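You operate a simulated robot arm through the tools that you are given. There is no shell and no other tool. Be economical: measure what you need, move in short steps, check, and stop when the job is done.

You run a simulated robot arm. Do the job below in one go: nothing can be reset, and whatever is moved stays where it is left.

Task
Take the spacer from the free end of the lid table and leave it on the top of the test bench. Then put the purple pad on the top of the low steel bench. Then take the taped jar with white lid on the free end of the lid table and put it away on the wall shelf over the sack stand. Then take the cup with yellow rim on the soak tub and put it away on the top of the small cart. Then take the green-top block on the top between the rack and the sink and put it away on the top of the press bench. Then put the spacer with one green band in the grey drum on the top of the press bench. Then open the pot lid. Keep to this order. Set down upright: taped jar with white lid, cup with yellow rim.

It is judged by the outcome, as a careful person would: the job done as asked, and still so three seconds after it is handed in. It fails if anything else is knocked over, pushed out of place, dropped, spilled or broken. A push-on lid holds only when it is set on centred and level and pressed home; a screw cap is set on level and turned clockwise until tight.

Robot
A 6-joint arm with a two-finger parallel gripper on a trunk, on a base that drives. Base frame: it is fixed to the floor where the robot stands at the start and does not move with it; the origin is under the middle of the robot, x ahead of it, y to its left, z up. Readings come in m, degrees, newtons and seconds.
Its first joint turns from -166.0 to 166.0 degrees. Places, roughly: cup with yellow rim [0.5, -3.75, 0.75]; green-top block (5x5x3 cm) [0.6, -2.6, 0.9]; grey drum (34x25x27 cm) [-5.4, -2.6, 0.9]; pot lid [-5.4, 3.9, 1.1]; purple pad (9x7x3 cm) [0.4, -0.2, 0.8]; spacer [0.5, 0, 0.75]; spacer with one green band (6x6x2 cm) [-3.7, -4.9, 0.8]; taped jar with white lid (8x8x11 cm) [0.7, -0.1, 0.8]; top of the low steel bench [0.6, -0.6, 0.6]; top of the press bench [-4.9, -2.4, 0.8]; top of the small cart [-5.5, 0, 0.8]; top of the test bench [-2.9, -2.4, 0.8]; wall shelf over the sack stand (20x135 cm) [-8, -3.14, 1.2]. Payload 3.91 kg.
Tool frame: the origin (TCP) lies between the finger pads and is the grasp point; the fingertips stand 0.03 m ahead of it; z points along the fingers, y is the line along which they close. The gripper opens to 0.11 m. The fingers are 0.02 m wide and 0.01 m thick; the gripper's body (0.048 by 0.112 m) begins 0.055 m behind the TCP.
Orientation is that of the tool frame in the base frame, as a unit quaternion [x, y, z, w]. With the fingers straight down and closing along the base's y, the tool's x points along the base's -x, its y along +y and its z along -z.

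Tools
- The arm moves only by the tool play_rows. Its argument "series" is a list that holds one entry, the list of rows, each a list of 6 numbers: the shift along the tool's x, y, z in units of 250 mm (1.0 is 250 mm), then the turn, a rotation vector about the tool's x, y, z in units of 120 degrees (1.0 is 120 degrees). In form: [[[x, y, z, ax, ay, az], ...]]. A call has 1 to 20 rows; each row is the pose to reach, as a shift and turn from the pose commanded when the call began, along the tool's axes at that moment. "hand" is the finger opening in m, from 0 to 0.11, set as the call begins (left out, the last holds). A call with a number of a shift or a turn outside -1 to 1 is refused whole. Rows are played at 5 a second. More than 0.05 m and 8.6 degrees between two rows, or a gripper value outside its range, and nothing of the call is played. A pose out of reach is approached as far as the arm can. The call stops where the force on the tool passes 40 N (or 10 N more than at its start, if that is more) or the arm is blocked; 0.2 s more then pass. Each finger travels about 0.153 m/s and halts on what it meets, pressing with about 41 N; the grip force reading is that of the motor and also rises with nothing between the fingers. The clock runs only during rows and for 0.2 s after the last one: add rows that repeat a pose to give the fingers time. It gives the time, the measured TCP pose, the force on the tool (base axes), the opening and the grip force at its end, in the units of the frame above (readings bear some noise), with the torque about the TCP (base axes, N m) and any sound that the robot's microphone picked up, and new pictures: "views" is both (left out), scene, wrist or none.
- Cameras (640 x 400 px; columns grow to the right, rows downward): "scene" is now at [0.1889, 0.1735, 1.3516]; the picture's right is [-0.60, -0.80, 0.00], its down [-0.55, 0.41, -0.73] and it looks along [0.59, -0.44, -0.68] (base axes); focal length 289 px, centre (320, 200). "wrist" rides on the gripper at [0.072, 0.017, -0.103] in the tool frame; the picture's right is [-0.23, 0.97, 0.00], its down [-0.76, -0.18, -0.62] and it looks along [-0.61, -0.14, 0.78] (tool axes); focal length 222 px, centre (320, 200). There is no depth. A picture from a camera that has moved, and an enlarged one, comes with that camera's place and axes in the base frame and with its lens. The place of the scene camera against the robot may be out by one fixed shift of up to 0.018 m in any direction.
- base_move(legs): drives the robot by 1 to 6 legs, each [ahead, turn to the left] in m and degrees, along the robot's own axes; the way and the turn of a leg run together, so that a leg with both is an arc; at most 1.5 m and 180 degrees a leg. The arm and the cameras ride along, it lands a little off, and it stops where it bumps. It gives what a move gives, and a new picture of the scene camera.
- pan_tilt(pan, tilt): turns the head with the scene camera to pan (to the left, within 120 degrees either way) and tilt (down, from -29 to 69), counted from straight ahead of the robot. It gives what a move gives, and a new picture of the scene camera.
- close_up(camera, box): a new picture of the part [left, top, right, bottom] of that camera's present view, enlarged. No time passes.
- close_job(): hands the job in; it is judged then, once.

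Go step by step. Nothing tells you exact positions but the pictures and the camera data: compare them with the known pose of the tool, close in by small moves and look again before you grip or let go. The budget is 196 turns and 260 pictures, counting those below and the enlarged ones. Unless the task says otherwise, let go and move clear before handing in, and close with one line.

The tools are called after ">>>" by a JSON object that holds its "fn" and its "kwargs". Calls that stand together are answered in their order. play_rows: Moves the arm, as the interface text tells. Its arguments: {"type":"object","properties":{"series":{"type":"array"},"hand":{"type":"number"},"views":{"type":"string","enum":["both","scene","wrist","none"]}},"required":["series"]} The other tools are called the same way: base_move (legs) drives the base; pan_tilt (pan, tilt) turns the head that bears the scene camera; close_up (camera, box) takes an enlarged picture of a part of a camera's view; close_job () hands the job in.

At the start:

```text
time: 0.0
eef_pos: [0.5833, -0.263, 1.0415]
orientation: [0.001, 1.0, 0.0, 0.0]
contact_force: [-0.4, -0.1, -0.6]
moment: [-0.04, -0.03, -0.02]
opening: 0.1101
finger_force: 0.0
robot x, y, heading: [-0.0005, -0.0008, 0.0]
head pan, tilt: [-36.8, 42.9]
```

scene: 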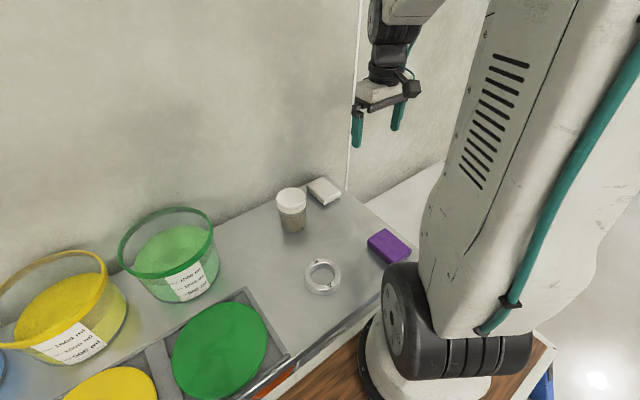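
wrist: 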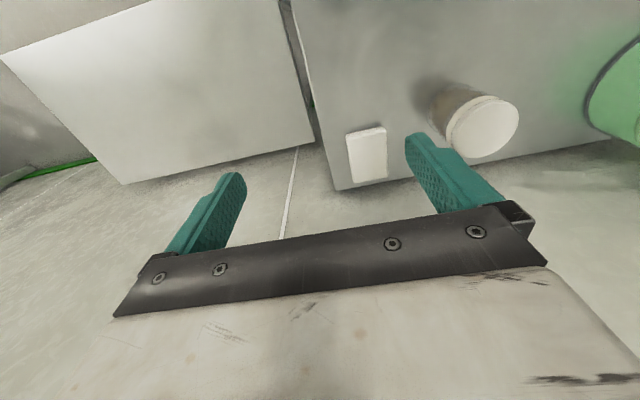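

I see the ring spacer near (0.49,-0.06), the jar behind it, the purple pad and the low steel bench to the right. The spacer is too near to the robot's axis, so I back off a little first.

>>> {"fn": "base_move", "kwargs": {"legs": [[-0.2, 0]]}}

```text
time: 1.6
eef_pos: [0.3819, -0.2623, 1.0413]
orientation: [-0.001, 1.0, 0.0, 0.0]
contact_force: [0.0, -0.2, 0.0]
moment: [-0.01, 0.0, -0.02]
opening: 0.1099
finger_force: 0.0
robot x, y, heading: [-0.2024, -0.0001, 0.3]
head pan, tilt: [-36.8, 42.9]
camera scene: at [-0.0133, 0.1738, 1.3516], right [-0.6, -0.8, 0.0], down [-0.55, 0.41, -0.73], along [0.59, -0.44, -0.68], focal length 289 px, centre (320, 200)
```

scene: 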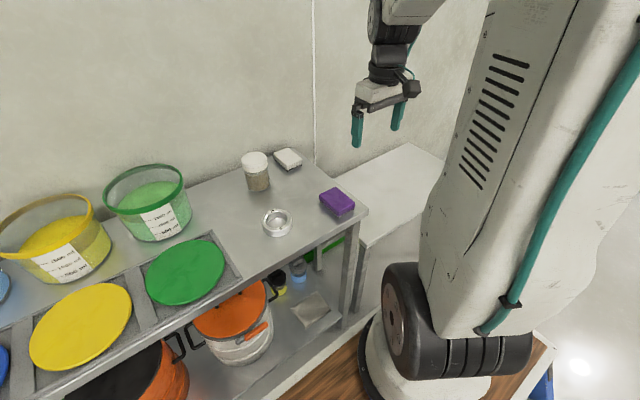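

>>> {"fn": "close_up", "kwargs": {"camera": "scene", "box": [220, 130, 380, 250]}}

>>> {"fn": "pan_tilt", "kwargs": {"pan": -10, "tilt": 45}}

```text
3.33 times, centred on (300, 190) of scene
camera zoom: at [-0.0133, 0.1738, 1.3516], right [-0.6, -0.8, 0.0], down [-0.55, 0.41, -0.73], along [0.59, -0.44, -0.68], focal length 964 px, centre (387, 233)
```

zoom: 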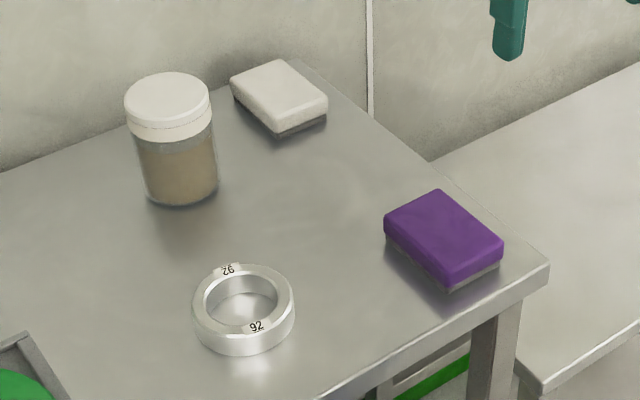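

```text
time: 2.5
eef_pos: [0.3827, -0.2607, 1.0404]
orientation: [-0.001, 1.0, 0.0, 0.0]
contact_force: [1.0, -0.3, 0.7]
moment: [-0.02, -0.04, 0.03]
opening: 0.1103
finger_force: 0.0
robot x, y, heading: [-0.2005, 0.0013, 0.1]
head pan, tilt: [-10.0, 45.0]
camera scene: at [0.0003, 0.2093, 1.3487], right [-0.17, -0.99, 0.0], down [-0.7, 0.12, -0.71], along [0.7, -0.12, -0.71], focal length 289 px, centre (320, 200)
```

scene: 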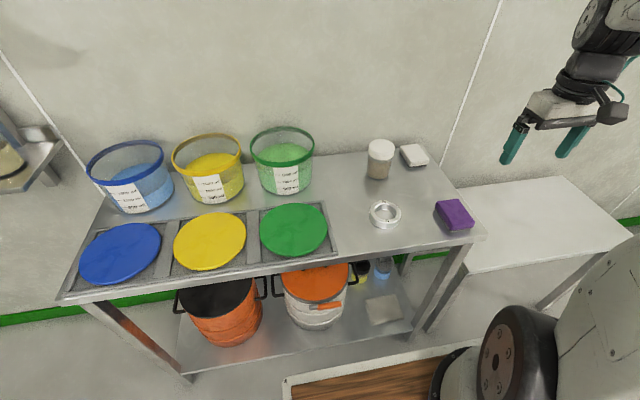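

The spacer sits at about (0.505,-0.062), about 87 mm across. I bring the open gripper above it and check with the wrist camera.

>>> {"fn": "play_rows", "kwargs": {"series": [[[-0.07, 0.115, 0.08, 0, 0, 0], [-0.14, 0.23, 0.16, 0, 0, 0], [-0.21, 0.345, 0.24, 0, 0, 0], [-0.28, 0.46, 0.32, 0, 0, 0], [-0.35, 0.575, 0.4, 0, 0, 0], [-0.42, 0.69, 0.48, 0, 0, 0], [-0.492, 0.8, 0.56, 0, 0, 0], [-0.492, 0.8, 0.56, 0, 0, 0]]], "hand": 0.11}}

```text
time: 4.3
eef_pos: [0.5045, -0.0603, 0.9017]
orientation: [-0.001, 1.0, 0.0, 0.0]
contact_force: [-0.5, -0.2, 0.2]
moment: [0.04, 0.01, -0.03]
opening: 0.1099
finger_force: 0.1
robot x, y, heading: [-0.202, -0.0026, 0.1]
head pan, tilt: [-10.0, 45.0]
camera scene: at [0.0003, 0.2094, 1.3486], right [-0.17, -0.99, 0.0], down [-0.7, 0.12, -0.71], along [0.7, -0.12, -0.71], focal length 289 px, centre (320, 200)
camera wrist: at [0.4331, -0.0423, 1.0052], right [0.22, 0.97, 0.0], down [0.76, -0.18, 0.62], along [0.61, -0.14, -0.78], focal length 222 px, centre (320, 200)
```

scene: 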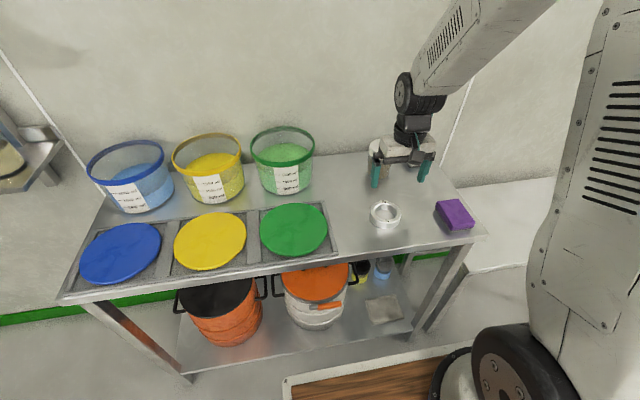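
wrist: 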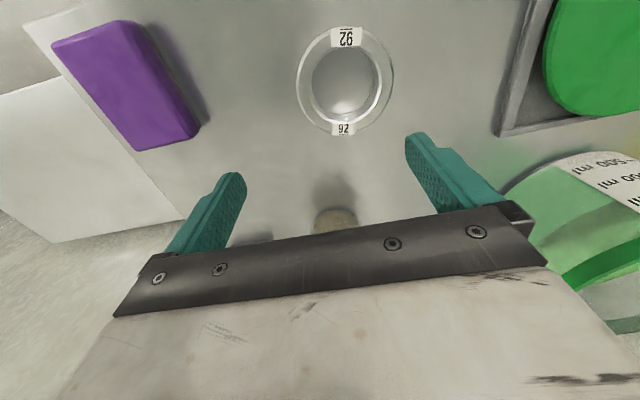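

The wrist view puts the ring at about (0.484,-0.03). I shift there and descend some to check.

>>> {"fn": "play_rows", "kwargs": {"series": [[[0.04, 0.06, 0.08, 0, 0, 0], [0.08, 0.12, 0.16, 0, 0, 0], [0.08, 0.12, 0.16, 0, 0, 0]]]}}

```text
time: 5.1
eef_pos: [0.4858, -0.0303, 0.8607]
orientation: [-0.001, 1.0, 0.001, 0.0]
contact_force: [0.8, 1.3, 0.7]
moment: [-0.01, 0.01, -0.01]
opening: 0.1101
finger_force: 0.0
robot x, y, heading: [-0.2026, -0.002, -0.2]
head pan, tilt: [-10.0, 45.0]
camera scene: at [0.0004, 0.2094, 1.3486], right [-0.17, -0.99, 0.0], down [-0.7, 0.12, -0.71], along [0.7, -0.12, -0.71], focal length 289 px, centre (320, 200)
camera wrist: at [0.4127, -0.0132, 0.9645], right [0.22, 0.97, 0.0], down [0.76, -0.18, 0.62], along [0.61, -0.14, -0.78], focal length 222 px, centre (320, 200)
```

scene: 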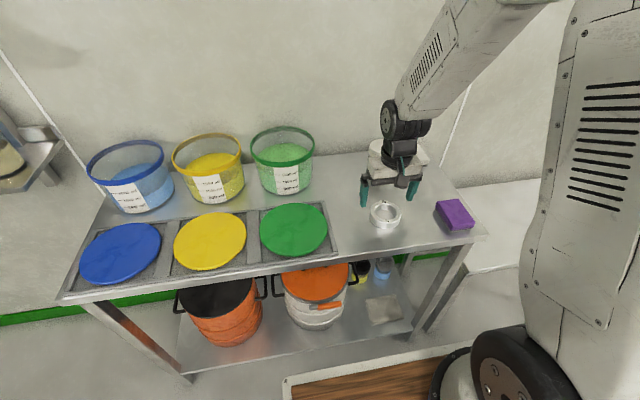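
wrist: 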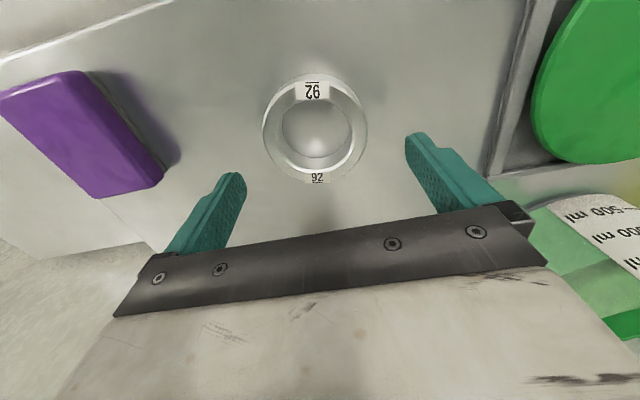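

The ring's top is at about z 0.787, centre near (0.478,-0.030). I descend around it before closing.

>>> {"fn": "play_rows", "kwargs": {"series": [[[0.03, 0, 0.06, 0, 0, 0], [0.03, 0, 0.12, 0, 0, 0], [0.03, 0, 0.12, 0, 0, 0]]], "views": "wrist"}}

```text
time: 5.9
eef_pos: [0.4766, -0.0307, 0.831]
orientation: [-0.002, 1.0, 0.001, -0.001]
contact_force: [0.7, 0.0, 0.7]
moment: [0.01, 0.0, 0.01]
opening: 0.11
finger_force: 0.1
robot x, y, heading: [-0.2019, 0.0002, 0.3]
head pan, tilt: [-10.0, 45.0]
camera wrist: at [0.4038, -0.0134, 0.9344], right [0.22, 0.97, 0.0], down [0.76, -0.18, 0.62], along [0.61, -0.14, -0.78], focal length 222 px, centre (320, 200)
```

wrist: 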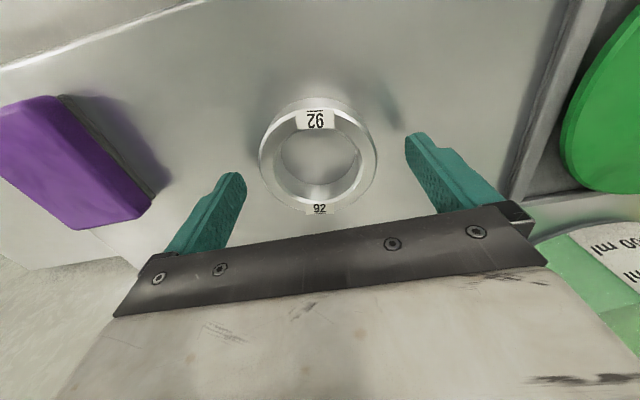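

>>> {"fn": "play_rows", "kwargs": {"series": [[[-0.01, -0.008, 0.07, 0, 0, 0], [-0.01, -0.008, 0.13, 0, 0, 0], [-0.01, -0.008, 0.13, 0, 0, 0]]], "views": "wrist"}}

```text
time: 6.4
eef_pos: [0.4794, -0.0327, 0.8095]
orientation: [-0.003, 1.0, 0.0, 0.001]
contact_force: [-8.9, 0.2, 21.0]
moment: [1.23, 0.5, 0.58]
opening: 0.1099
finger_force: 0.0
robot x, y, heading: [-0.1979, -0.0008, 0.3]
head pan, tilt: [-10.0, 45.0]
stopped in row 2: the force on the tool passed its limit at 56 N (the readings are from after the stop); the commanded pose is now the measured one
camera wrist: at [0.4069, -0.0152, 0.9139], right [0.22, 0.97, 0.0], down [0.76, -0.17, 0.62], along [0.61, -0.14, -0.78], focal length 222 px, centre (320, 200)
```

wrist: 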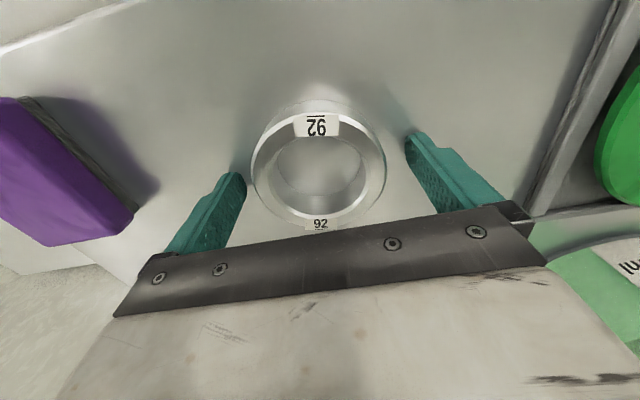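

The force suggests a fingertip met the table (top about 0.778). I raise 4 mm and close on the ring.

>>> {"fn": "play_rows", "kwargs": {"series": [[[0, 0, -0.016, 0, 0, 0], [0, 0, -0.016, 0, 0, 0]]], "views": "none"}}

>>> {"fn": "play_rows", "kwargs": {"series": [[[0, 0, 0, 0, 0, 0], [0, 0, 0, 0, 0, 0], [0, 0, 0, 0, 0, 0]]], "hand": 0.07, "views": "both"}}

```text
time: 7.0
eef_pos: [0.4816, -0.0326, 0.8135]
orientation: [-0.002, 1.0, 0.0, 0.001]
contact_force: [-0.2, 0.4, -0.6]
moment: [0.04, 0.03, 0.02]
opening: 0.1095
finger_force: 0.0
robot x, y, heading: [-0.2068, -0.0005, 0.3]
head pan, tilt: [-10.0, 45.0]
```

```text
time: 7.8
eef_pos: [0.4812, -0.0325, 0.8131]
orientation: [-0.001, 1.0, 0.0, 0.001]
contact_force: [-0.1, -0.1, -0.4]
moment: [0.04, 0.04, -0.01]
opening: 0.0776
finger_force: 41.0
robot x, y, heading: [-0.2052, -0.0003, 0.1]
head pan, tilt: [-10.0, 45.0]
camera scene: at [0.0004, 0.2094, 1.3486], right [-0.17, -0.99, 0.0], down [-0.7, 0.12, -0.71], along [0.7, -0.12, -0.71], focal length 289 px, centre (320, 200)
camera wrist: at [0.4075, -0.0153, 0.9169], right [0.22, 0.97, 0.0], down [0.76, -0.17, 0.62], along [0.61, -0.14, -0.78], focal length 222 px, centre (320, 200)
```

scene: 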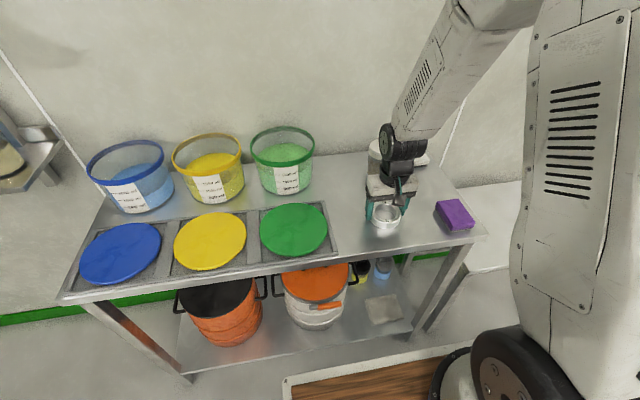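
wrist: 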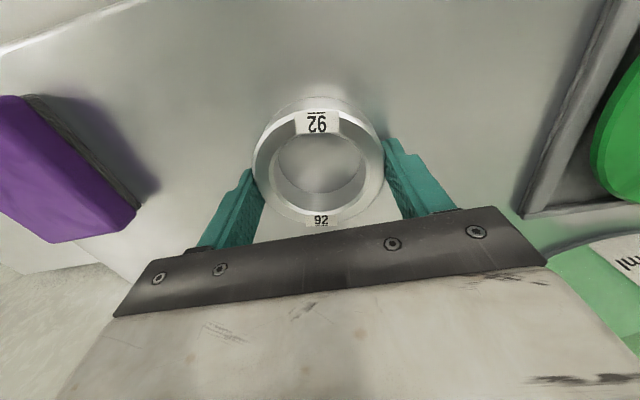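

The ring is held at 78 mm. I lift it and see that it comes along.

>>> {"fn": "play_rows", "kwargs": {"series": [[[0, 0, -0.15, 0, 0, 0], [0, 0, -0.3, 0, 0, 0], [0, 0, -0.5, 0, 0, 0], [0, 0, -0.7, 0, 0, 0], [0, 0, -0.9, 0, 0, 0]]], "hand": 0.06, "views": "both"}}

```text
time: 9.0
eef_pos: [0.4795, -0.0308, 1.0395]
orientation: [-0.002, 1.0, 0.0, 0.001]
contact_force: [-0.5, 0.7, -1.6]
moment: [0.01, 0.02, 0.01]
opening: 0.0778
finger_force: 40.8
robot x, y, heading: [-0.2002, -0.0033, 0.1]
head pan, tilt: [-10.0, 45.0]
camera scene: at [0.0008, 0.2094, 1.3486], right [-0.17, -0.99, 0.0], down [-0.7, 0.12, -0.71], along [0.7, -0.12, -0.71], focal length 289 px, centre (320, 200)
camera wrist: at [0.4072, -0.0133, 1.1438], right [0.22, 0.97, 0.0], down [0.76, -0.18, 0.62], along [0.61, -0.14, -0.78], focal length 222 px, centre (320, 200)
```

scene: 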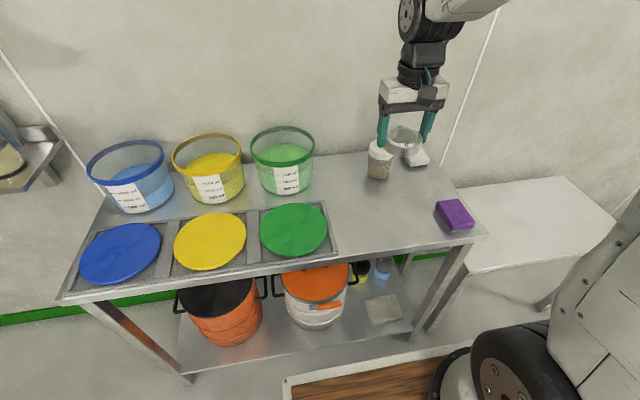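
wrist: 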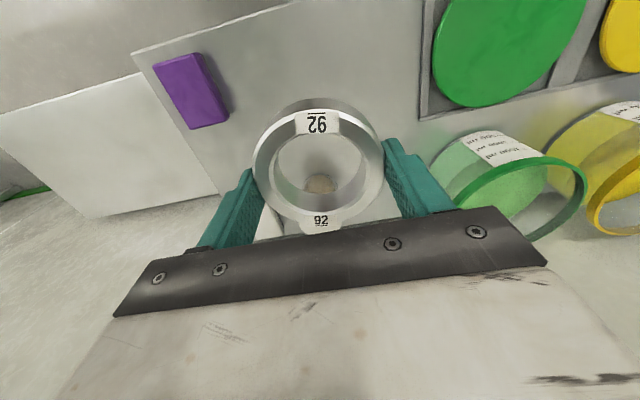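

Ring held. I back away from the table and look round toward the test bench.

>>> {"fn": "base_move", "kwargs": {"legs": [[-0.7, 0], [0, -120]]}}

>>> {"fn": "pan_tilt", "kwargs": {"pan": 0, "tilt": 20}}

>>> {"fn": "pan_tilt", "kwargs": {"pan": -60, "tilt": 20}}

>>> {"fn": "pan_tilt", "kwargs": {"pan": 60, "tilt": 20}}

```text
time: 17.9
eef_pos: [-1.2729, -0.5762, 1.04]
orientation: [0.867, 0.499, -0.001, 0.001]
contact_force: [0.4, 0.6, -1.9]
moment: [0.03, -0.05, -0.05]
opening: 0.0776
finger_force: 41.0
robot x, y, heading: [-0.9057, -0.005, -120.1]
head pan, tilt: [-10.0, 45.0]
camera scene: at [-0.8251, -0.3078, 1.3486], right [-0.76, 0.65, 0.0], down [0.46, 0.54, -0.71], along [-0.46, -0.54, -0.71], focal length 289 px, centre (320, 200)
```

scene: 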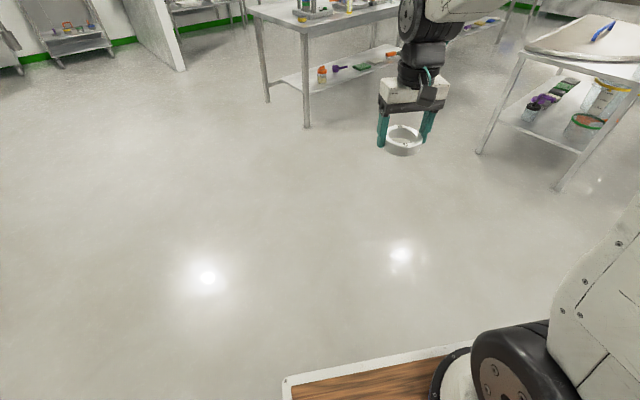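

```text
time: 18.8
eef_pos: [-1.2732, -0.5752, 1.0401]
orientation: [0.867, 0.499, -0.001, 0.001]
contact_force: [0.0, -0.1, -2.2]
moment: [-0.01, -0.02, 0.0]
opening: 0.0776
finger_force: 40.5
robot x, y, heading: [-0.902, -0.0003, -120.1]
head pan, tilt: [0.0, 20.0]
camera scene: at [-0.8195, -0.3262, 1.3872], right [-0.86, 0.5, 0.0], down [0.17, 0.3, -0.94], along [-0.47, -0.81, -0.34], focal length 289 px, centre (320, 200)
```

scene: 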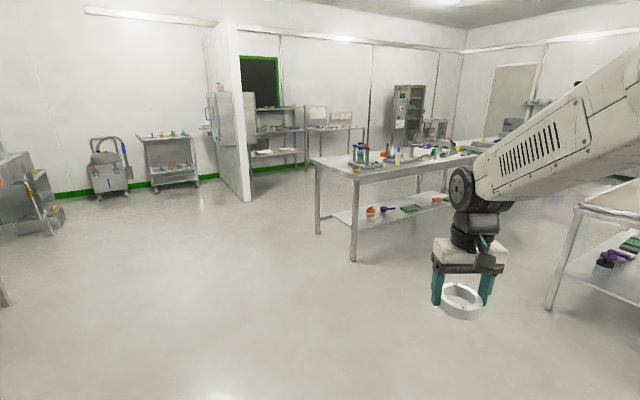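

```text
time: 20.1
eef_pos: [-1.2724, -0.5768, 1.0408]
orientation: [0.867, 0.498, 0.0, 0.001]
contact_force: [-0.9, 0.0, -1.2]
moment: [0.03, 0.02, -0.01]
opening: 0.0772
finger_force: 40.9
robot x, y, heading: [-0.9052, -0.0088, -120.2]
head pan, tilt: [-60.0, 20.0]
camera scene: at [-0.8658, -0.2455, 1.3873], right [0.0, 1.0, 0.0], down [0.34, 0.0, -0.94], along [-0.94, 0.0, -0.34], focal length 289 px, centre (320, 200)
```

scene: 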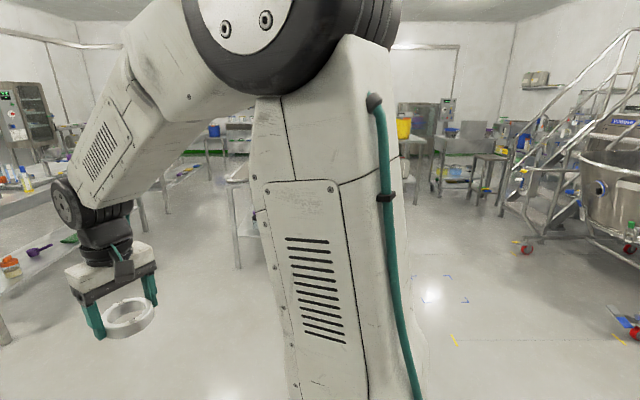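

```text
time: 22.1
eef_pos: [-1.273, -0.5769, 1.0392]
orientation: [0.867, 0.499, -0.001, 0.0]
contact_force: [0.4, -0.3, -0.8]
moment: [0.0, 0.01, 0.01]
opening: 0.077
finger_force: 41.2
robot x, y, heading: [-0.9045, -0.0032, -120.4]
head pan, tilt: [60.0, 20.0]
camera scene: at [-0.7264, -0.3265, 1.3873], right [-0.87, -0.5, 0.0], down [-0.17, 0.3, -0.94], along [0.47, -0.82, -0.34], focal length 289 px, centre (320, 200)
```

scene: 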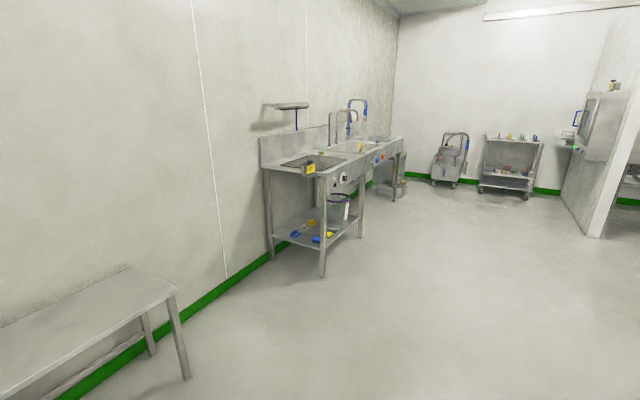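

The test bench's near end is at x≈-2.13, y -2.06…-2.75. I drive to in front of that end, facing -x, staying short of it.

>>> {"fn": "base_move", "kwargs": {"legs": [[0, 20.6], [1.2, 0], [1.2, 0], [0, -80.5]]}}

>>> {"fn": "pan_tilt", "kwargs": {"pan": 0, "tilt": 30}}

```text
time: 38.4
eef_pos: [-1.9739, -2.3663, 1.0399]
orientation: [1.0, 0.014, -0.001, 0.0]
contact_force: [1.2, -1.1, -2.5]
moment: [-0.01, 0.01, 0.02]
opening: 0.0768
finger_force: 41.6
robot x, y, heading: [-1.2899, -2.3783, -178.5]
head pan, tilt: [60.0, 20.0]
camera scene: at [-1.4679, -2.7129, 1.3873], right [-0.88, 0.48, 0.0], down [0.16, 0.3, -0.94], along [-0.45, -0.83, -0.34], focal length 289 px, centre (320, 200)
```

scene: 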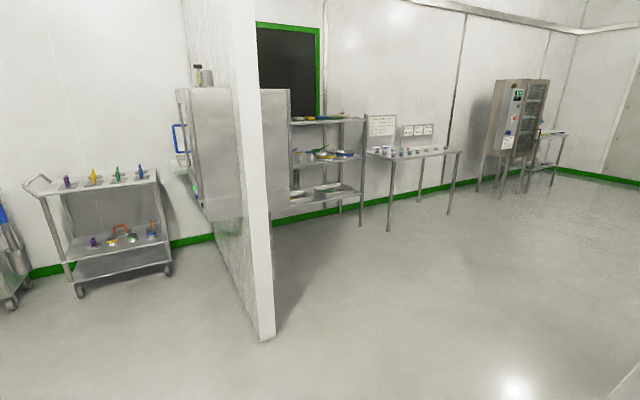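

```text
time: 39.7
eef_pos: [-1.9732, -2.3676, 1.0399]
orientation: [1.0, 0.012, -0.001, 0.0]
contact_force: [-0.5, 0.6, -2.2]
moment: [-0.03, -0.02, -0.01]
opening: 0.0762
finger_force: 41.1
robot x, y, heading: [-1.2923, -2.3798, -178.6]
head pan, tilt: [0.0, 30.0]
camera scene: at [-1.5139, -2.6335, 1.3713], right [-0.03, 1.0, 0.0], down [0.5, 0.01, -0.87], along [-0.87, -0.02, -0.5], focal length 289 px, centre (320, 200)
```

scene: 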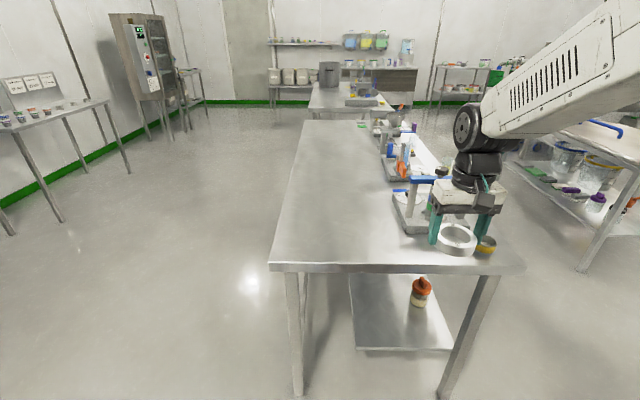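

The bench's left strip is clear. I swing the tool to y≈-2.62 first, then drive 0.2 m ahead.

>>> {"fn": "play_rows", "kwargs": {"series": [[[0, 0.17, 0, 0, 0, 0], [0, 0.34, 0, 0, 0, 0], [0, 0.51, 0, 0, 0, 0], [0, 0.68, 0, 0, 0, 0], [0, 0.84, 0, 0, 0, 0], [0, 0.98, 0, 0, 0, 0]]], "views": "none"}}

>>> {"fn": "base_move", "kwargs": {"legs": [[0.2, 0]]}}

```text
time: 41.1
eef_pos: [-1.9685, -2.6122, 1.0396]
orientation: [1.0, 0.013, -0.001, 0.0]
contact_force: [-0.2, 0.2, -1.9]
moment: [-0.03, 0.0, -0.01]
opening: 0.0764
finger_force: 40.4
robot x, y, heading: [-1.2926, -2.3838, -178.7]
head pan, tilt: [0.0, 30.0]
```

```text
time: 42.7
eef_pos: [-2.1708, -2.62, 1.0409]
orientation: [1.0, 0.014, -0.002, -0.001]
contact_force: [0.2, -0.3, -1.1]
moment: [0.02, -0.02, 0.01]
opening: 0.0764
finger_force: 40.3
robot x, y, heading: [-1.4952, -2.3855, -178.3]
head pan, tilt: [0.0, 30.0]
camera scene: at [-1.7161, -2.6393, 1.3712], right [-0.03, 1.0, 0.0], down [0.5, 0.01, -0.87], along [-0.87, -0.02, -0.5], focal length 289 px, centre (320, 200)
```

scene: 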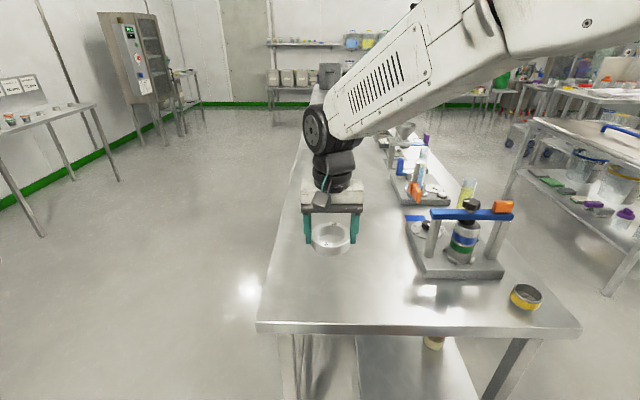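

I move to above (-2.32,-2.60) and lower to just above the bench top.

>>> {"fn": "play_rows", "kwargs": {"series": [[[-0.15, 0, 0.12, 0, 0, 0], [-0.3, 0, 0.24, 0, 0, 0], [-0.45, -0.01, 0.36, 0, 0, 0], [-0.6, -0.02, 0.48, 0, 0, 0], [-0.6, -0.02, 0.6, 0, 0, 0], [-0.6, -0.02, 0.72, 0, 0, 0], [-0.6, -0.02, 0.78, 0, 0, 0], [-0.6, -0.02, 0.78, 0, 0, 0]]]}}

```text
time: 44.5
eef_pos: [-2.3203, -2.618, 0.8437]
orientation: [1.0, 0.014, 0.0, 0.0]
contact_force: [-0.1, -0.6, -0.8]
moment: [0.02, 0.01, 0.0]
opening: 0.0763
finger_force: 41.1
robot x, y, heading: [-1.4939, -2.39, -178.1]
head pan, tilt: [0.0, 30.0]
camera scene: at [-1.7161, -2.6393, 1.3712], right [-0.03, 1.0, 0.0], down [0.5, 0.01, -0.87], along [-0.87, -0.02, -0.5], focal length 289 px, centre (320, 200)
camera wrist: at [-2.2476, -2.6322, 0.9476], right [-0.2, -0.98, 0.0], down [-0.77, 0.16, 0.62], along [-0.61, 0.13, -0.78], focal length 222 px, centre (320, 200)
```

scene: 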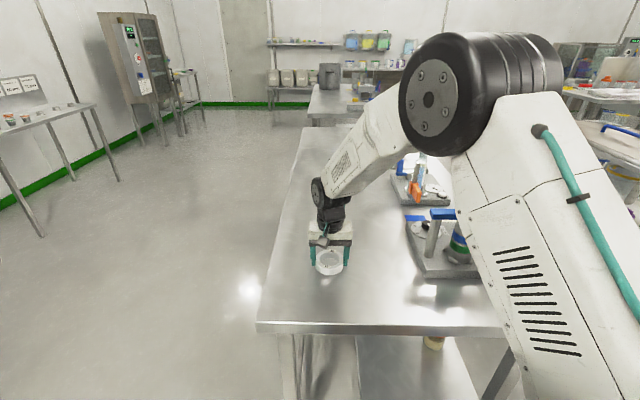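
wrist: 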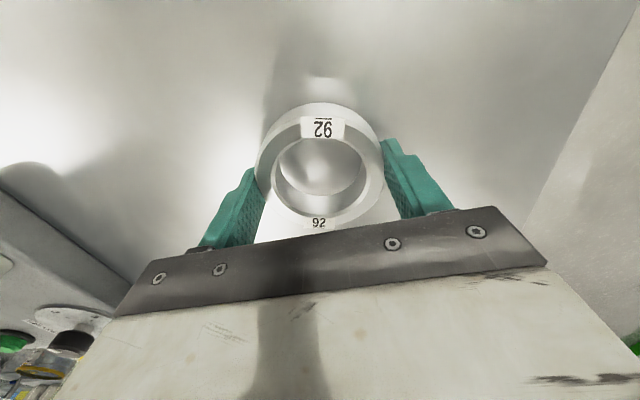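

Still slightly above. I descend in 4 mm steps until contact.

>>> {"fn": "play_rows", "kwargs": {"series": [[[0, 0, 0.016, 0, 0, 0], [0, 0, 0.032, 0, 0, 0], [0, 0, 0.048, 0, 0, 0], [0, 0, 0.056, 0, 0, 0], [0, 0, 0.064, 0, 0, 0], [0, 0, 0.072, 0, 0, 0]]], "views": "none"}}

```text
time: 45.9
eef_pos: [-2.322, -2.6177, 0.8305]
orientation: [1.0, 0.015, -0.003, 0.001]
contact_force: [-2.8, 1.6, 39.5]
moment: [0.9, -0.13, 0.37]
opening: 0.0748
finger_force: 41.1
robot x, y, heading: [-1.4944, -2.3878, -178.2]
head pan, tilt: [0.0, 30.0]
```

Contact with the bench. I ease up 2 mm, open, and rise.

>>> {"fn": "play_rows", "kwargs": {"series": [[[0, 0, -0.01, 0, 0, 0], [0, 0, -0.01, 0, 0, 0], [0, 0, -0.01, 0, 0, 0]]], "hand": 0.105, "views": "none"}}

>>> {"fn": "play_rows", "kwargs": {"series": [[[0, 0, -0.1, 0, 0, 0], [0, 0, -0.2, 0, 0, 0], [0, 0, -0.4, 0, 0, 0], [0, 0, -0.6, 0, 0, 0], [0, 0, -0.8, 0, 0, 0]]]}}

```text
time: 46.7
eef_pos: [-2.3205, -2.6164, 0.8298]
orientation: [1.0, 0.013, 0.001, -0.001]
contact_force: [9.3, 0.9, 28.3]
moment: [-1.58, -0.41, 0.25]
opening: 0.1049
finger_force: 0.1
robot x, y, heading: [-1.4933, -2.3876, -178.8]
head pan, tilt: [0.0, 30.0]
```

```text
time: 47.9
eef_pos: [-2.3206, -2.6187, 1.0295]
orientation: [1.0, 0.013, 0.0, -0.001]
contact_force: [0.0, -0.6, -0.4]
moment: [-0.03, -0.04, 0.02]
opening: 0.1049
finger_force: 0.2
robot x, y, heading: [-1.4951, -2.3852, -178.4]
head pan, tilt: [0.0, 30.0]
camera scene: at [-1.7164, -2.6394, 1.3712], right [-0.03, 1.0, 0.0], down [0.5, 0.01, -0.87], along [-0.87, -0.02, -0.5], focal length 289 px, centre (320, 200)
camera wrist: at [-2.2487, -2.6331, 1.1333], right [-0.2, -0.98, 0.0], down [-0.77, 0.16, 0.62], along [-0.61, 0.13, -0.78], focal length 222 px, centre (320, 200)
```

scene: 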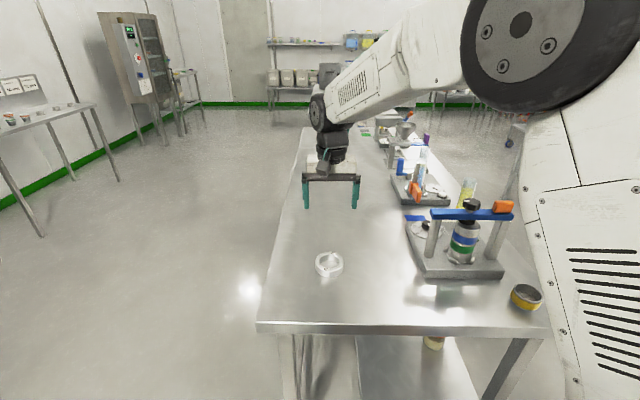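
wrist: 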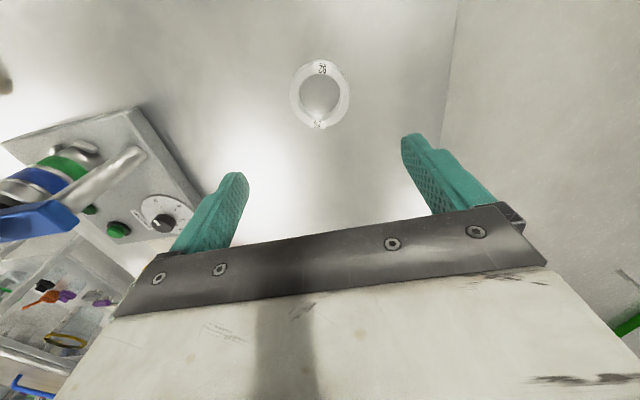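

The spacer stands on the test bench. Next the purple pad at about (0.445,-0.208), 7 cm side along y; I drive back to stand at about (-0.2,-0.35) facing +x.

>>> {"fn": "base_move", "kwargs": {"legs": [[-0.5, 0], [0, -102.8], [1.03, 0], [1.03, 0], [0, -78.8], [0.4, 0]]}}

>>> {"fn": "pan_tilt", "kwargs": {"pan": -10, "tilt": 45}}

```text
time: 70.5
eef_pos: [0.6071, -0.0942, 1.0286]
orientation: [-0.019, 1.0, 0.0, 0.001]
contact_force: [0.4, 0.6, 0.5]
moment: [0.01, -0.02, -0.02]
opening: 0.1051
finger_force: 0.1
robot x, y, heading: [-0.2148, -0.3397, 2.2]
head pan, tilt: [0.0, 30.0]
camera scene: at [-0.0127, -0.1043, 1.3712], right [0.04, -1.0, 0.0], down [-0.5, -0.02, -0.87], along [0.87, 0.03, -0.5], focal length 289 px, centre (320, 200)
```

scene: 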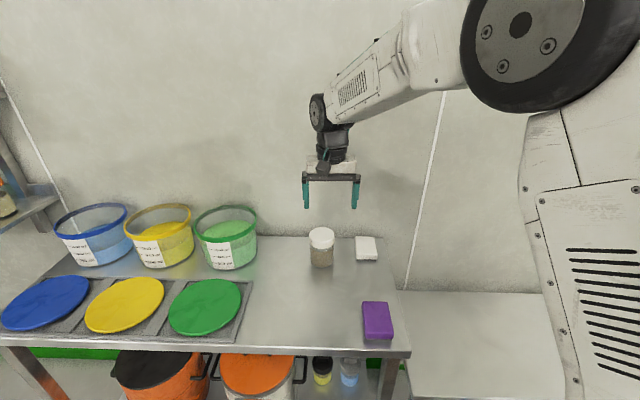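

```text
time: 71.3
eef_pos: [0.6087, -0.0944, 1.0301]
orientation: [-0.019, 1.0, 0.0, 0.001]
contact_force: [0.1, -0.2, 0.7]
moment: [0.0, -0.02, -0.03]
opening: 0.1052
finger_force: 0.1
robot x, y, heading: [-0.2169, -0.3354, 2.0]
head pan, tilt: [-10.0, 45.0]
camera scene: at [-0.0225, -0.1188, 1.3487], right [-0.14, -0.99, 0.0], down [-0.7, 0.1, -0.71], along [0.7, -0.1, -0.71], focal length 289 px, centre (320, 200)
```

scene: 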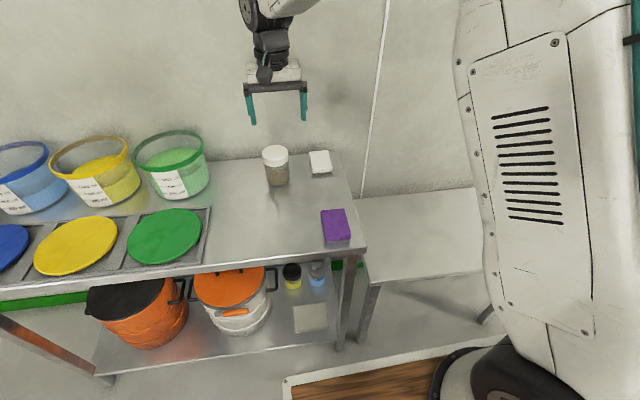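

>>> {"fn": "play_rows", "kwargs": {"series": [[[0.12, -0.075, 0.09, 0, 0, 0.003], [0.24, -0.15, 0.18, 0, 0, 0.006], [0.36, -0.22, 0.27, 0, 0, 0.009], [0.48, -0.3, 0.36, 0, 0, 0.012], [0.6, -0.38, 0.45, 0, 0, 0.015], [0.676, -0.431, 0.52, 0, 0, 0.018], [0.676, -0.431, 0.52, 0, 0, 0.018]]], "hand": 0.11, "views": "wrist"}}

```text
time: 72.9
eef_pos: [0.4435, -0.2075, 0.8998]
orientation: [-0.001, 1.0, 0.0, 0.001]
contact_force: [0.3, -0.1, -0.6]
moment: [0.0, -0.03, -0.01]
opening: 0.11
finger_force: 0.0
robot x, y, heading: [-0.2139, -0.336, 2.3]
head pan, tilt: [-10.0, 45.0]
camera wrist: at [0.37, -0.1898, 1.0037], right [0.23, 0.97, 0.0], down [0.76, -0.18, 0.62], along [0.61, -0.14, -0.78], focal length 222 px, centre (320, 200)
```

wrist: 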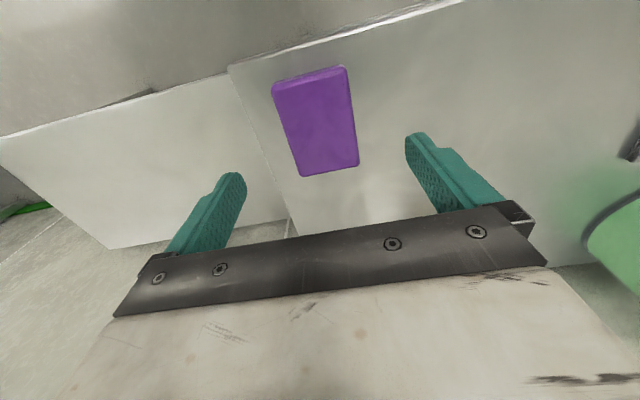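

Pad is centred under the gripper at (0.4435,-0.206). I descend to just above the table and close.

>>> {"fn": "play_rows", "kwargs": {"series": [[[0, 0.004, 0.12, 0, 0, 0], [0, 0.004, 0.24, 0, 0, 0], [0, 0.004, 0.334, 0, 0, 0], [0, 0.004, 0.334, 0, 0, 0]]], "views": "none"}}

>>> {"fn": "play_rows", "kwargs": {"series": [[[0, 0, 0, 0, 0, 0], [0, 0, 0, 0, 0, 0], [0, 0, 0, 0, 0, 0]]], "hand": 0.045, "views": "wrist"}}

```text
time: 73.9
eef_pos: [0.4449, -0.2073, 0.8143]
orientation: [-0.001, 1.0, 0.0, 0.001]
contact_force: [-0.4, 0.5, -0.1]
moment: [0.0, -0.01, -0.02]
opening: 0.1097
finger_force: 0.0
robot x, y, heading: [-0.2181, -0.3402, 2.0]
head pan, tilt: [-10.0, 45.0]
```

```text
time: 74.7
eef_pos: [0.4438, -0.2076, 0.814]
orientation: [0.0, 1.0, 0.0, 0.001]
contact_force: [-0.7, 0.6, 0.7]
moment: [0.0, 0.0, 0.0]
opening: 0.0632
finger_force: 41.2
robot x, y, heading: [-0.2155, -0.3351, 2.0]
head pan, tilt: [-10.0, 45.0]
camera wrist: at [0.3716, -0.191, 0.9184], right [0.23, 0.97, 0.0], down [0.76, -0.18, 0.62], along [0.61, -0.14, -0.78], focal length 222 px, centre (320, 200)
```

wrist: 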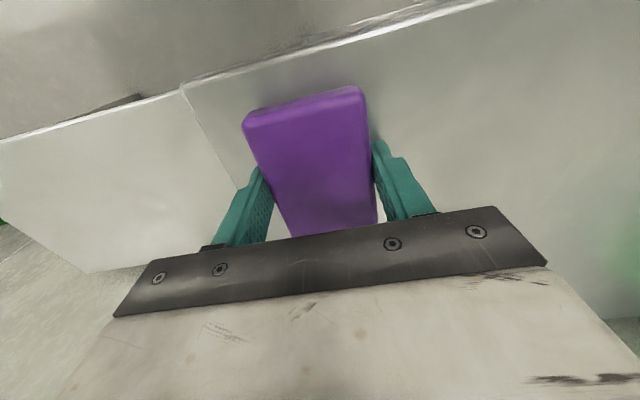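

Gripped. I lift and carry it to the right above the low bench.

>>> {"fn": "play_rows", "kwargs": {"series": [[[0, 0, -0.15, 0, 0, 0], [0, 0, -0.3, 0, 0, 0], [0, -0.1, -0.44, 0, 0, 0], [0, -0.29, -0.44, 0, 0, 0], [0, -0.48, -0.44, 0, 0, 0], [0, -0.67, -0.44, 0, 0, 0], [0, -0.86, -0.44, 0, 0, 0], [0, -1.0, -0.44, 0, 0, 0]]], "views": "none"}}

>>> {"fn": "play_rows", "kwargs": {"series": [[[-0.05, -0.17, 0, 0, 0, 0], [-0.1, -0.34, 0, 0, 0, 0], [-0.16, -0.5, 0, 0, 0, 0], [-0.22, -0.64, 0, 0, 0, 0], [-0.22, -0.64, 0, 0, 0, 0]]], "views": "both"}}

```text
time: 76.5
eef_pos: [0.4419, -0.4581, 0.9243]
orientation: [-0.001, 1.0, 0.0, 0.001]
contact_force: [0.5, -0.3, -0.4]
moment: [-0.03, 0.02, 0.02]
opening: 0.0632
finger_force: 41.3
robot x, y, heading: [-0.2168, -0.3366, 2.1]
head pan, tilt: [-10.0, 45.0]
```

```text
time: 77.7
eef_pos: [0.498, -0.6185, 0.9269]
orientation: [0.0, 1.0, 0.0, 0.001]
contact_force: [0.0, 0.6, -1.2]
moment: [-0.01, 0.0, -0.02]
opening: 0.0635
finger_force: 40.9
robot x, y, heading: [-0.2168, -0.3338, 2.1]
head pan, tilt: [-10.0, 45.0]
camera scene: at [-0.0225, -0.1189, 1.3487], right [-0.14, -0.99, 0.0], down [-0.7, 0.1, -0.71], along [0.7, -0.1, -0.71], focal length 289 px, centre (320, 200)
camera wrist: at [0.4252, -0.6005, 1.0308], right [0.23, 0.97, 0.0], down [0.76, -0.18, 0.62], along [0.61, -0.14, -0.78], focal length 222 px, centre (320, 200)
```

scene: 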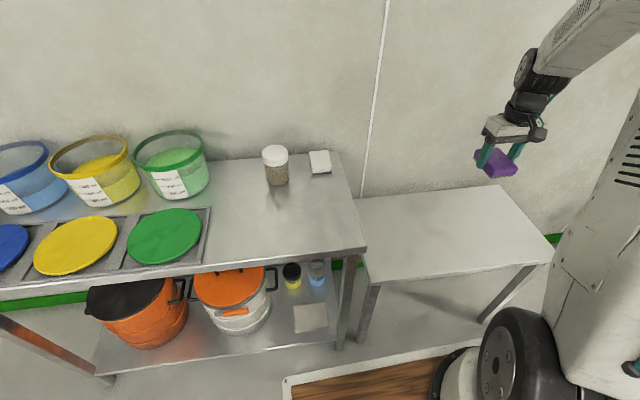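
wrist: 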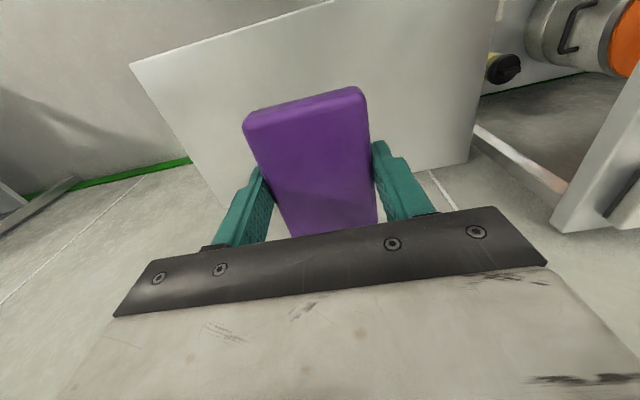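

The low bench spans about x 0.38–0.70, y -0.31…-0.91; the pad is over its middle. I lower it to near the surface.

>>> {"fn": "play_rows", "kwargs": {"series": [[[-0.02, 0, 0.17, 0, 0, 0], [-0.04, 0, 0.34, 0, 0, 0], [-0.06, 0, 0.51, 0, 0, 0], [-0.08, 0, 0.68, 0, 0, 0], [-0.1, 0, 0.85, 0, 0, 0], [-0.1, 0, 0.92, 0, 0, 0], [-0.1, 0, 0.96, 0, 0, 0], [-0.1, 0, 0.99, 0, 0, 0]]], "views": "both"}}

```text
time: 79.5
eef_pos: [0.5229, -0.6194, 0.6785]
orientation: [-0.001, 1.0, 0.0, 0.001]
contact_force: [-0.1, -0.1, -1.5]
moment: [-0.01, -0.02, 0.0]
opening: 0.0635
finger_force: 40.8
robot x, y, heading: [-0.2151, -0.3333, 2.2]
head pan, tilt: [-10.0, 45.0]
camera scene: at [-0.0225, -0.1189, 1.3487], right [-0.14, -0.99, 0.0], down [-0.7, 0.1, -0.71], along [0.7, -0.1, -0.71], focal length 289 px, centre (320, 200)
camera wrist: at [0.4507, -0.6015, 0.7819], right [0.23, 0.97, 0.0], down [0.76, -0.18, 0.62], along [0.61, -0.14, -0.78], focal length 222 px, centre (320, 200)
```

scene: 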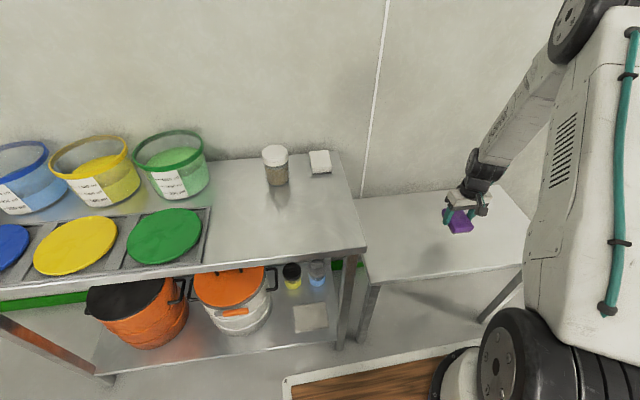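
wrist: 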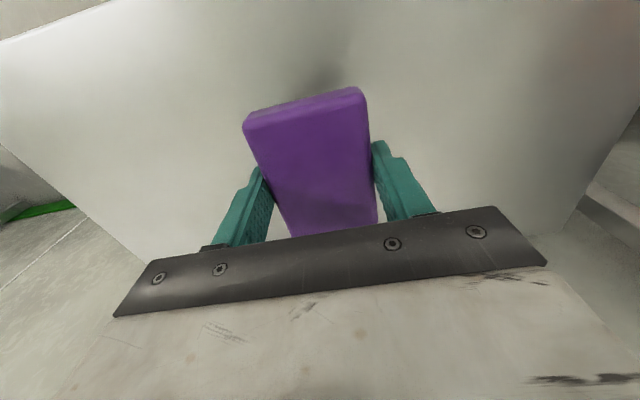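

>>> {"fn": "play_rows", "kwargs": {"series": [[[0, 0, 0.03, 0, 0, 0], [0, 0, 0.06, 0, 0, 0], [0, 0, 0.08, 0, 0, 0], [0, 0, 0.1, 0, 0, 0], [0, 0, 0.12, 0, 0, 0], [0, 0, 0.14, 0, 0, 0], [0, 0, 0.16, 0, 0, 0], [0, 0, 0.18, 0, 0, 0], [0, 0, 0.2, 0, 0, 0], [0, 0, 0.22, 0, 0, 0]]], "views": "none"}}

```text
time: 81.7
eef_pos: [0.5234, -0.6177, 0.6246]
orientation: [0.0, 1.0, 0.001, 0.001]
contact_force: [0.0, 0.1, -0.8]
moment: [0.0, -0.02, 0.01]
opening: 0.0634
finger_force: 40.5
robot x, y, heading: [-0.2212, -0.3363, 2.1]
head pan, tilt: [-10.0, 45.0]
```

>>> {"fn": "play_rows", "kwargs": {"series": [[[0, 0, 0.02, 0, 0, 0], [0, 0, 0.04, 0, 0, 0], [0, 0, 0.06, 0, 0, 0], [0, 0, 0.08, 0, 0, 0], [0, 0, 0.1, 0, 0, 0], [0, 0, 0.12, 0, 0, 0], [0, 0, 0.14, 0, 0, 0], [0, 0, 0.16, 0, 0, 0], [0, 0, 0.18, 0, 0, 0], [0, 0, 0.2, 0, 0, 0]]], "views": "both"}}

```text
time: 83.3
eef_pos: [0.5254, -0.619, 0.5933]
orientation: [0.0, 1.0, -0.001, 0.003]
contact_force: [-0.8, 0.1, 15.5]
moment: [0.21, 0.24, 0.08]
opening: 0.0635
finger_force: 41.4
robot x, y, heading: [-0.2188, -0.3352, 2.2]
head pan, tilt: [-10.0, 45.0]
stopped in row 7: the force on the tool passed its limit at 41 N (the readings are from after the stop); the commanded pose is now the measured one
camera scene: at [-0.0231, -0.1187, 1.3487], right [-0.14, -0.99, 0.0], down [-0.7, 0.1, -0.71], along [0.7, -0.1, -0.71], focal length 289 px, centre (320, 200)
camera wrist: at [0.4522, -0.6012, 0.6973], right [0.23, 0.97, 0.0], down [0.76, -0.17, 0.63], along [0.61, -0.14, -0.78], focal length 222 px, centre (320, 200)
```

scene: 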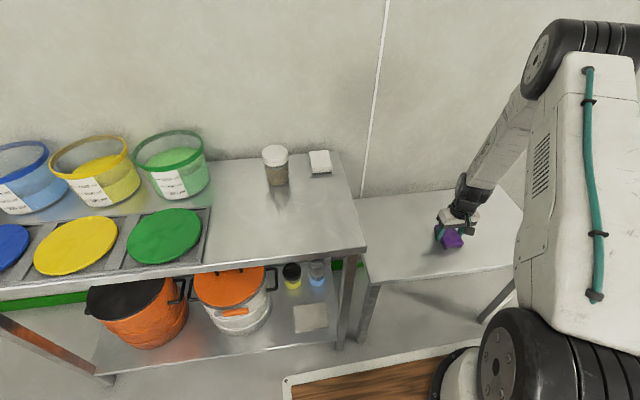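
wrist: 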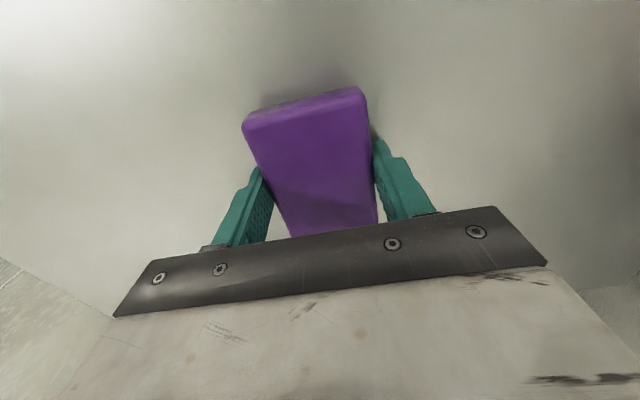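

The pad rests on the bench. I release and rise.

>>> {"fn": "play_rows", "kwargs": {"series": [[[0, 0, 0, 0, 0, 0], [0, 0, 0, 0, 0, 0], [0, 0, 0, 0, 0, 0]]], "hand": 0.11, "views": "none"}}

>>> {"fn": "play_rows", "kwargs": {"series": [[[0, 0, -0.1, 0, 0, 0], [0, 0, -0.25, 0, 0, 0], [0, 0, -0.43, 0, 0, 0], [0, 0, -0.62, 0, 0, 0], [0, 0, -0.81, 0, 0, 0], [0, 0, -1.0, 0, 0, 0]]], "views": "wrist"}}

>>> {"fn": "play_rows", "kwargs": {"series": [[[0, 0.1, -0.15, 0, 0, 0], [0, 0.2, -0.3, 0, 0, 0], [0, 0.3, -0.45, 0, 0, 0], [0, 0.4, -0.6, 0, 0, 0], [0, 0.5, -0.7, 0, 0, 0], [0, 0.69, -0.76, 0, 0, 0], [0, 0.85, -0.76, 0, 0, 0], [0, 1.0, -0.76, 0, 0, 0]]], "views": "scene"}}

>>> {"fn": "close_up", "kwargs": {"camera": "scene", "box": [240, 130, 400, 230]}}

```text
time: 84.1
eef_pos: [0.5241, -0.6183, 0.5917]
orientation: [-0.001, 1.0, -0.001, 0.001]
contact_force: [0.8, -0.4, 0.4]
moment: [0.0, -0.01, 0.01]
opening: 0.11
finger_force: 0.0
robot x, y, heading: [-0.2114, -0.3374, 2.4]
head pan, tilt: [-10.0, 45.0]
```

```text
time: 85.5
eef_pos: [0.523, -0.6176, 0.8414]
orientation: [0.0, 1.0, 0.0, 0.001]
contact_force: [0.0, 0.3, 0.1]
moment: [0.02, 0.03, -0.02]
opening: 0.1101
finger_force: 0.1
robot x, y, heading: [-0.2137, -0.3381, 2.3]
head pan, tilt: [-10.0, 45.0]
camera wrist: at [0.449, -0.6002, 0.945], right [0.23, 0.97, 0.0], down [0.76, -0.18, 0.62], along [0.61, -0.14, -0.78], focal length 222 px, centre (320, 200)
```

wrist: 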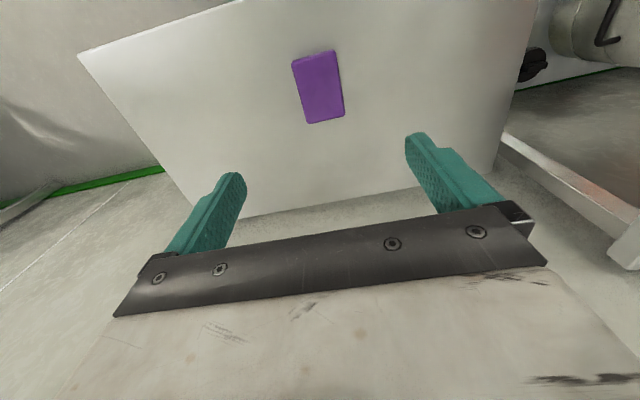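

```text
time: 87.3
eef_pos: [0.5233, -0.3672, 1.0307]
orientation: [-0.001, 1.0, 0.0, 0.001]
contact_force: [-0.1, -0.2, -0.7]
moment: [0.01, -0.02, 0.02]
opening: 0.1101
finger_force: 0.0
robot x, y, heading: [-0.214, -0.3394, 2.5]
head pan, tilt: [-10.0, 45.0]
camera scene: at [-0.0225, -0.1191, 1.3487], right [-0.14, -0.99, 0.0], down [-0.7, 0.1, -0.71], along [0.7, -0.1, -0.71], focal length 289 px, centre (320, 200)
```

scene: 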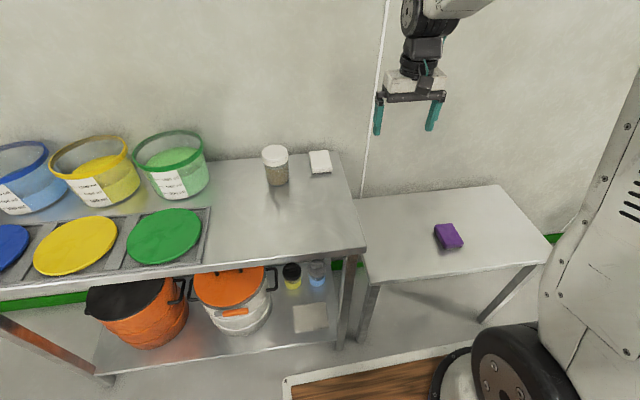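

```text
4.00 times, centred on (320, 180) of scene
camera zoom: at [-0.0225, -0.1191, 1.3487], right [-0.14, -0.99, 0.0], down [-0.7, 0.1, -0.71], along [0.7, -0.1, -0.71], focal length 1157 px, centre (320, 280)
```

zoom: 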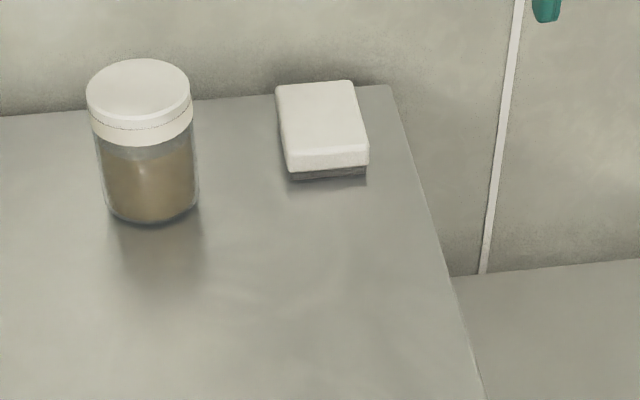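

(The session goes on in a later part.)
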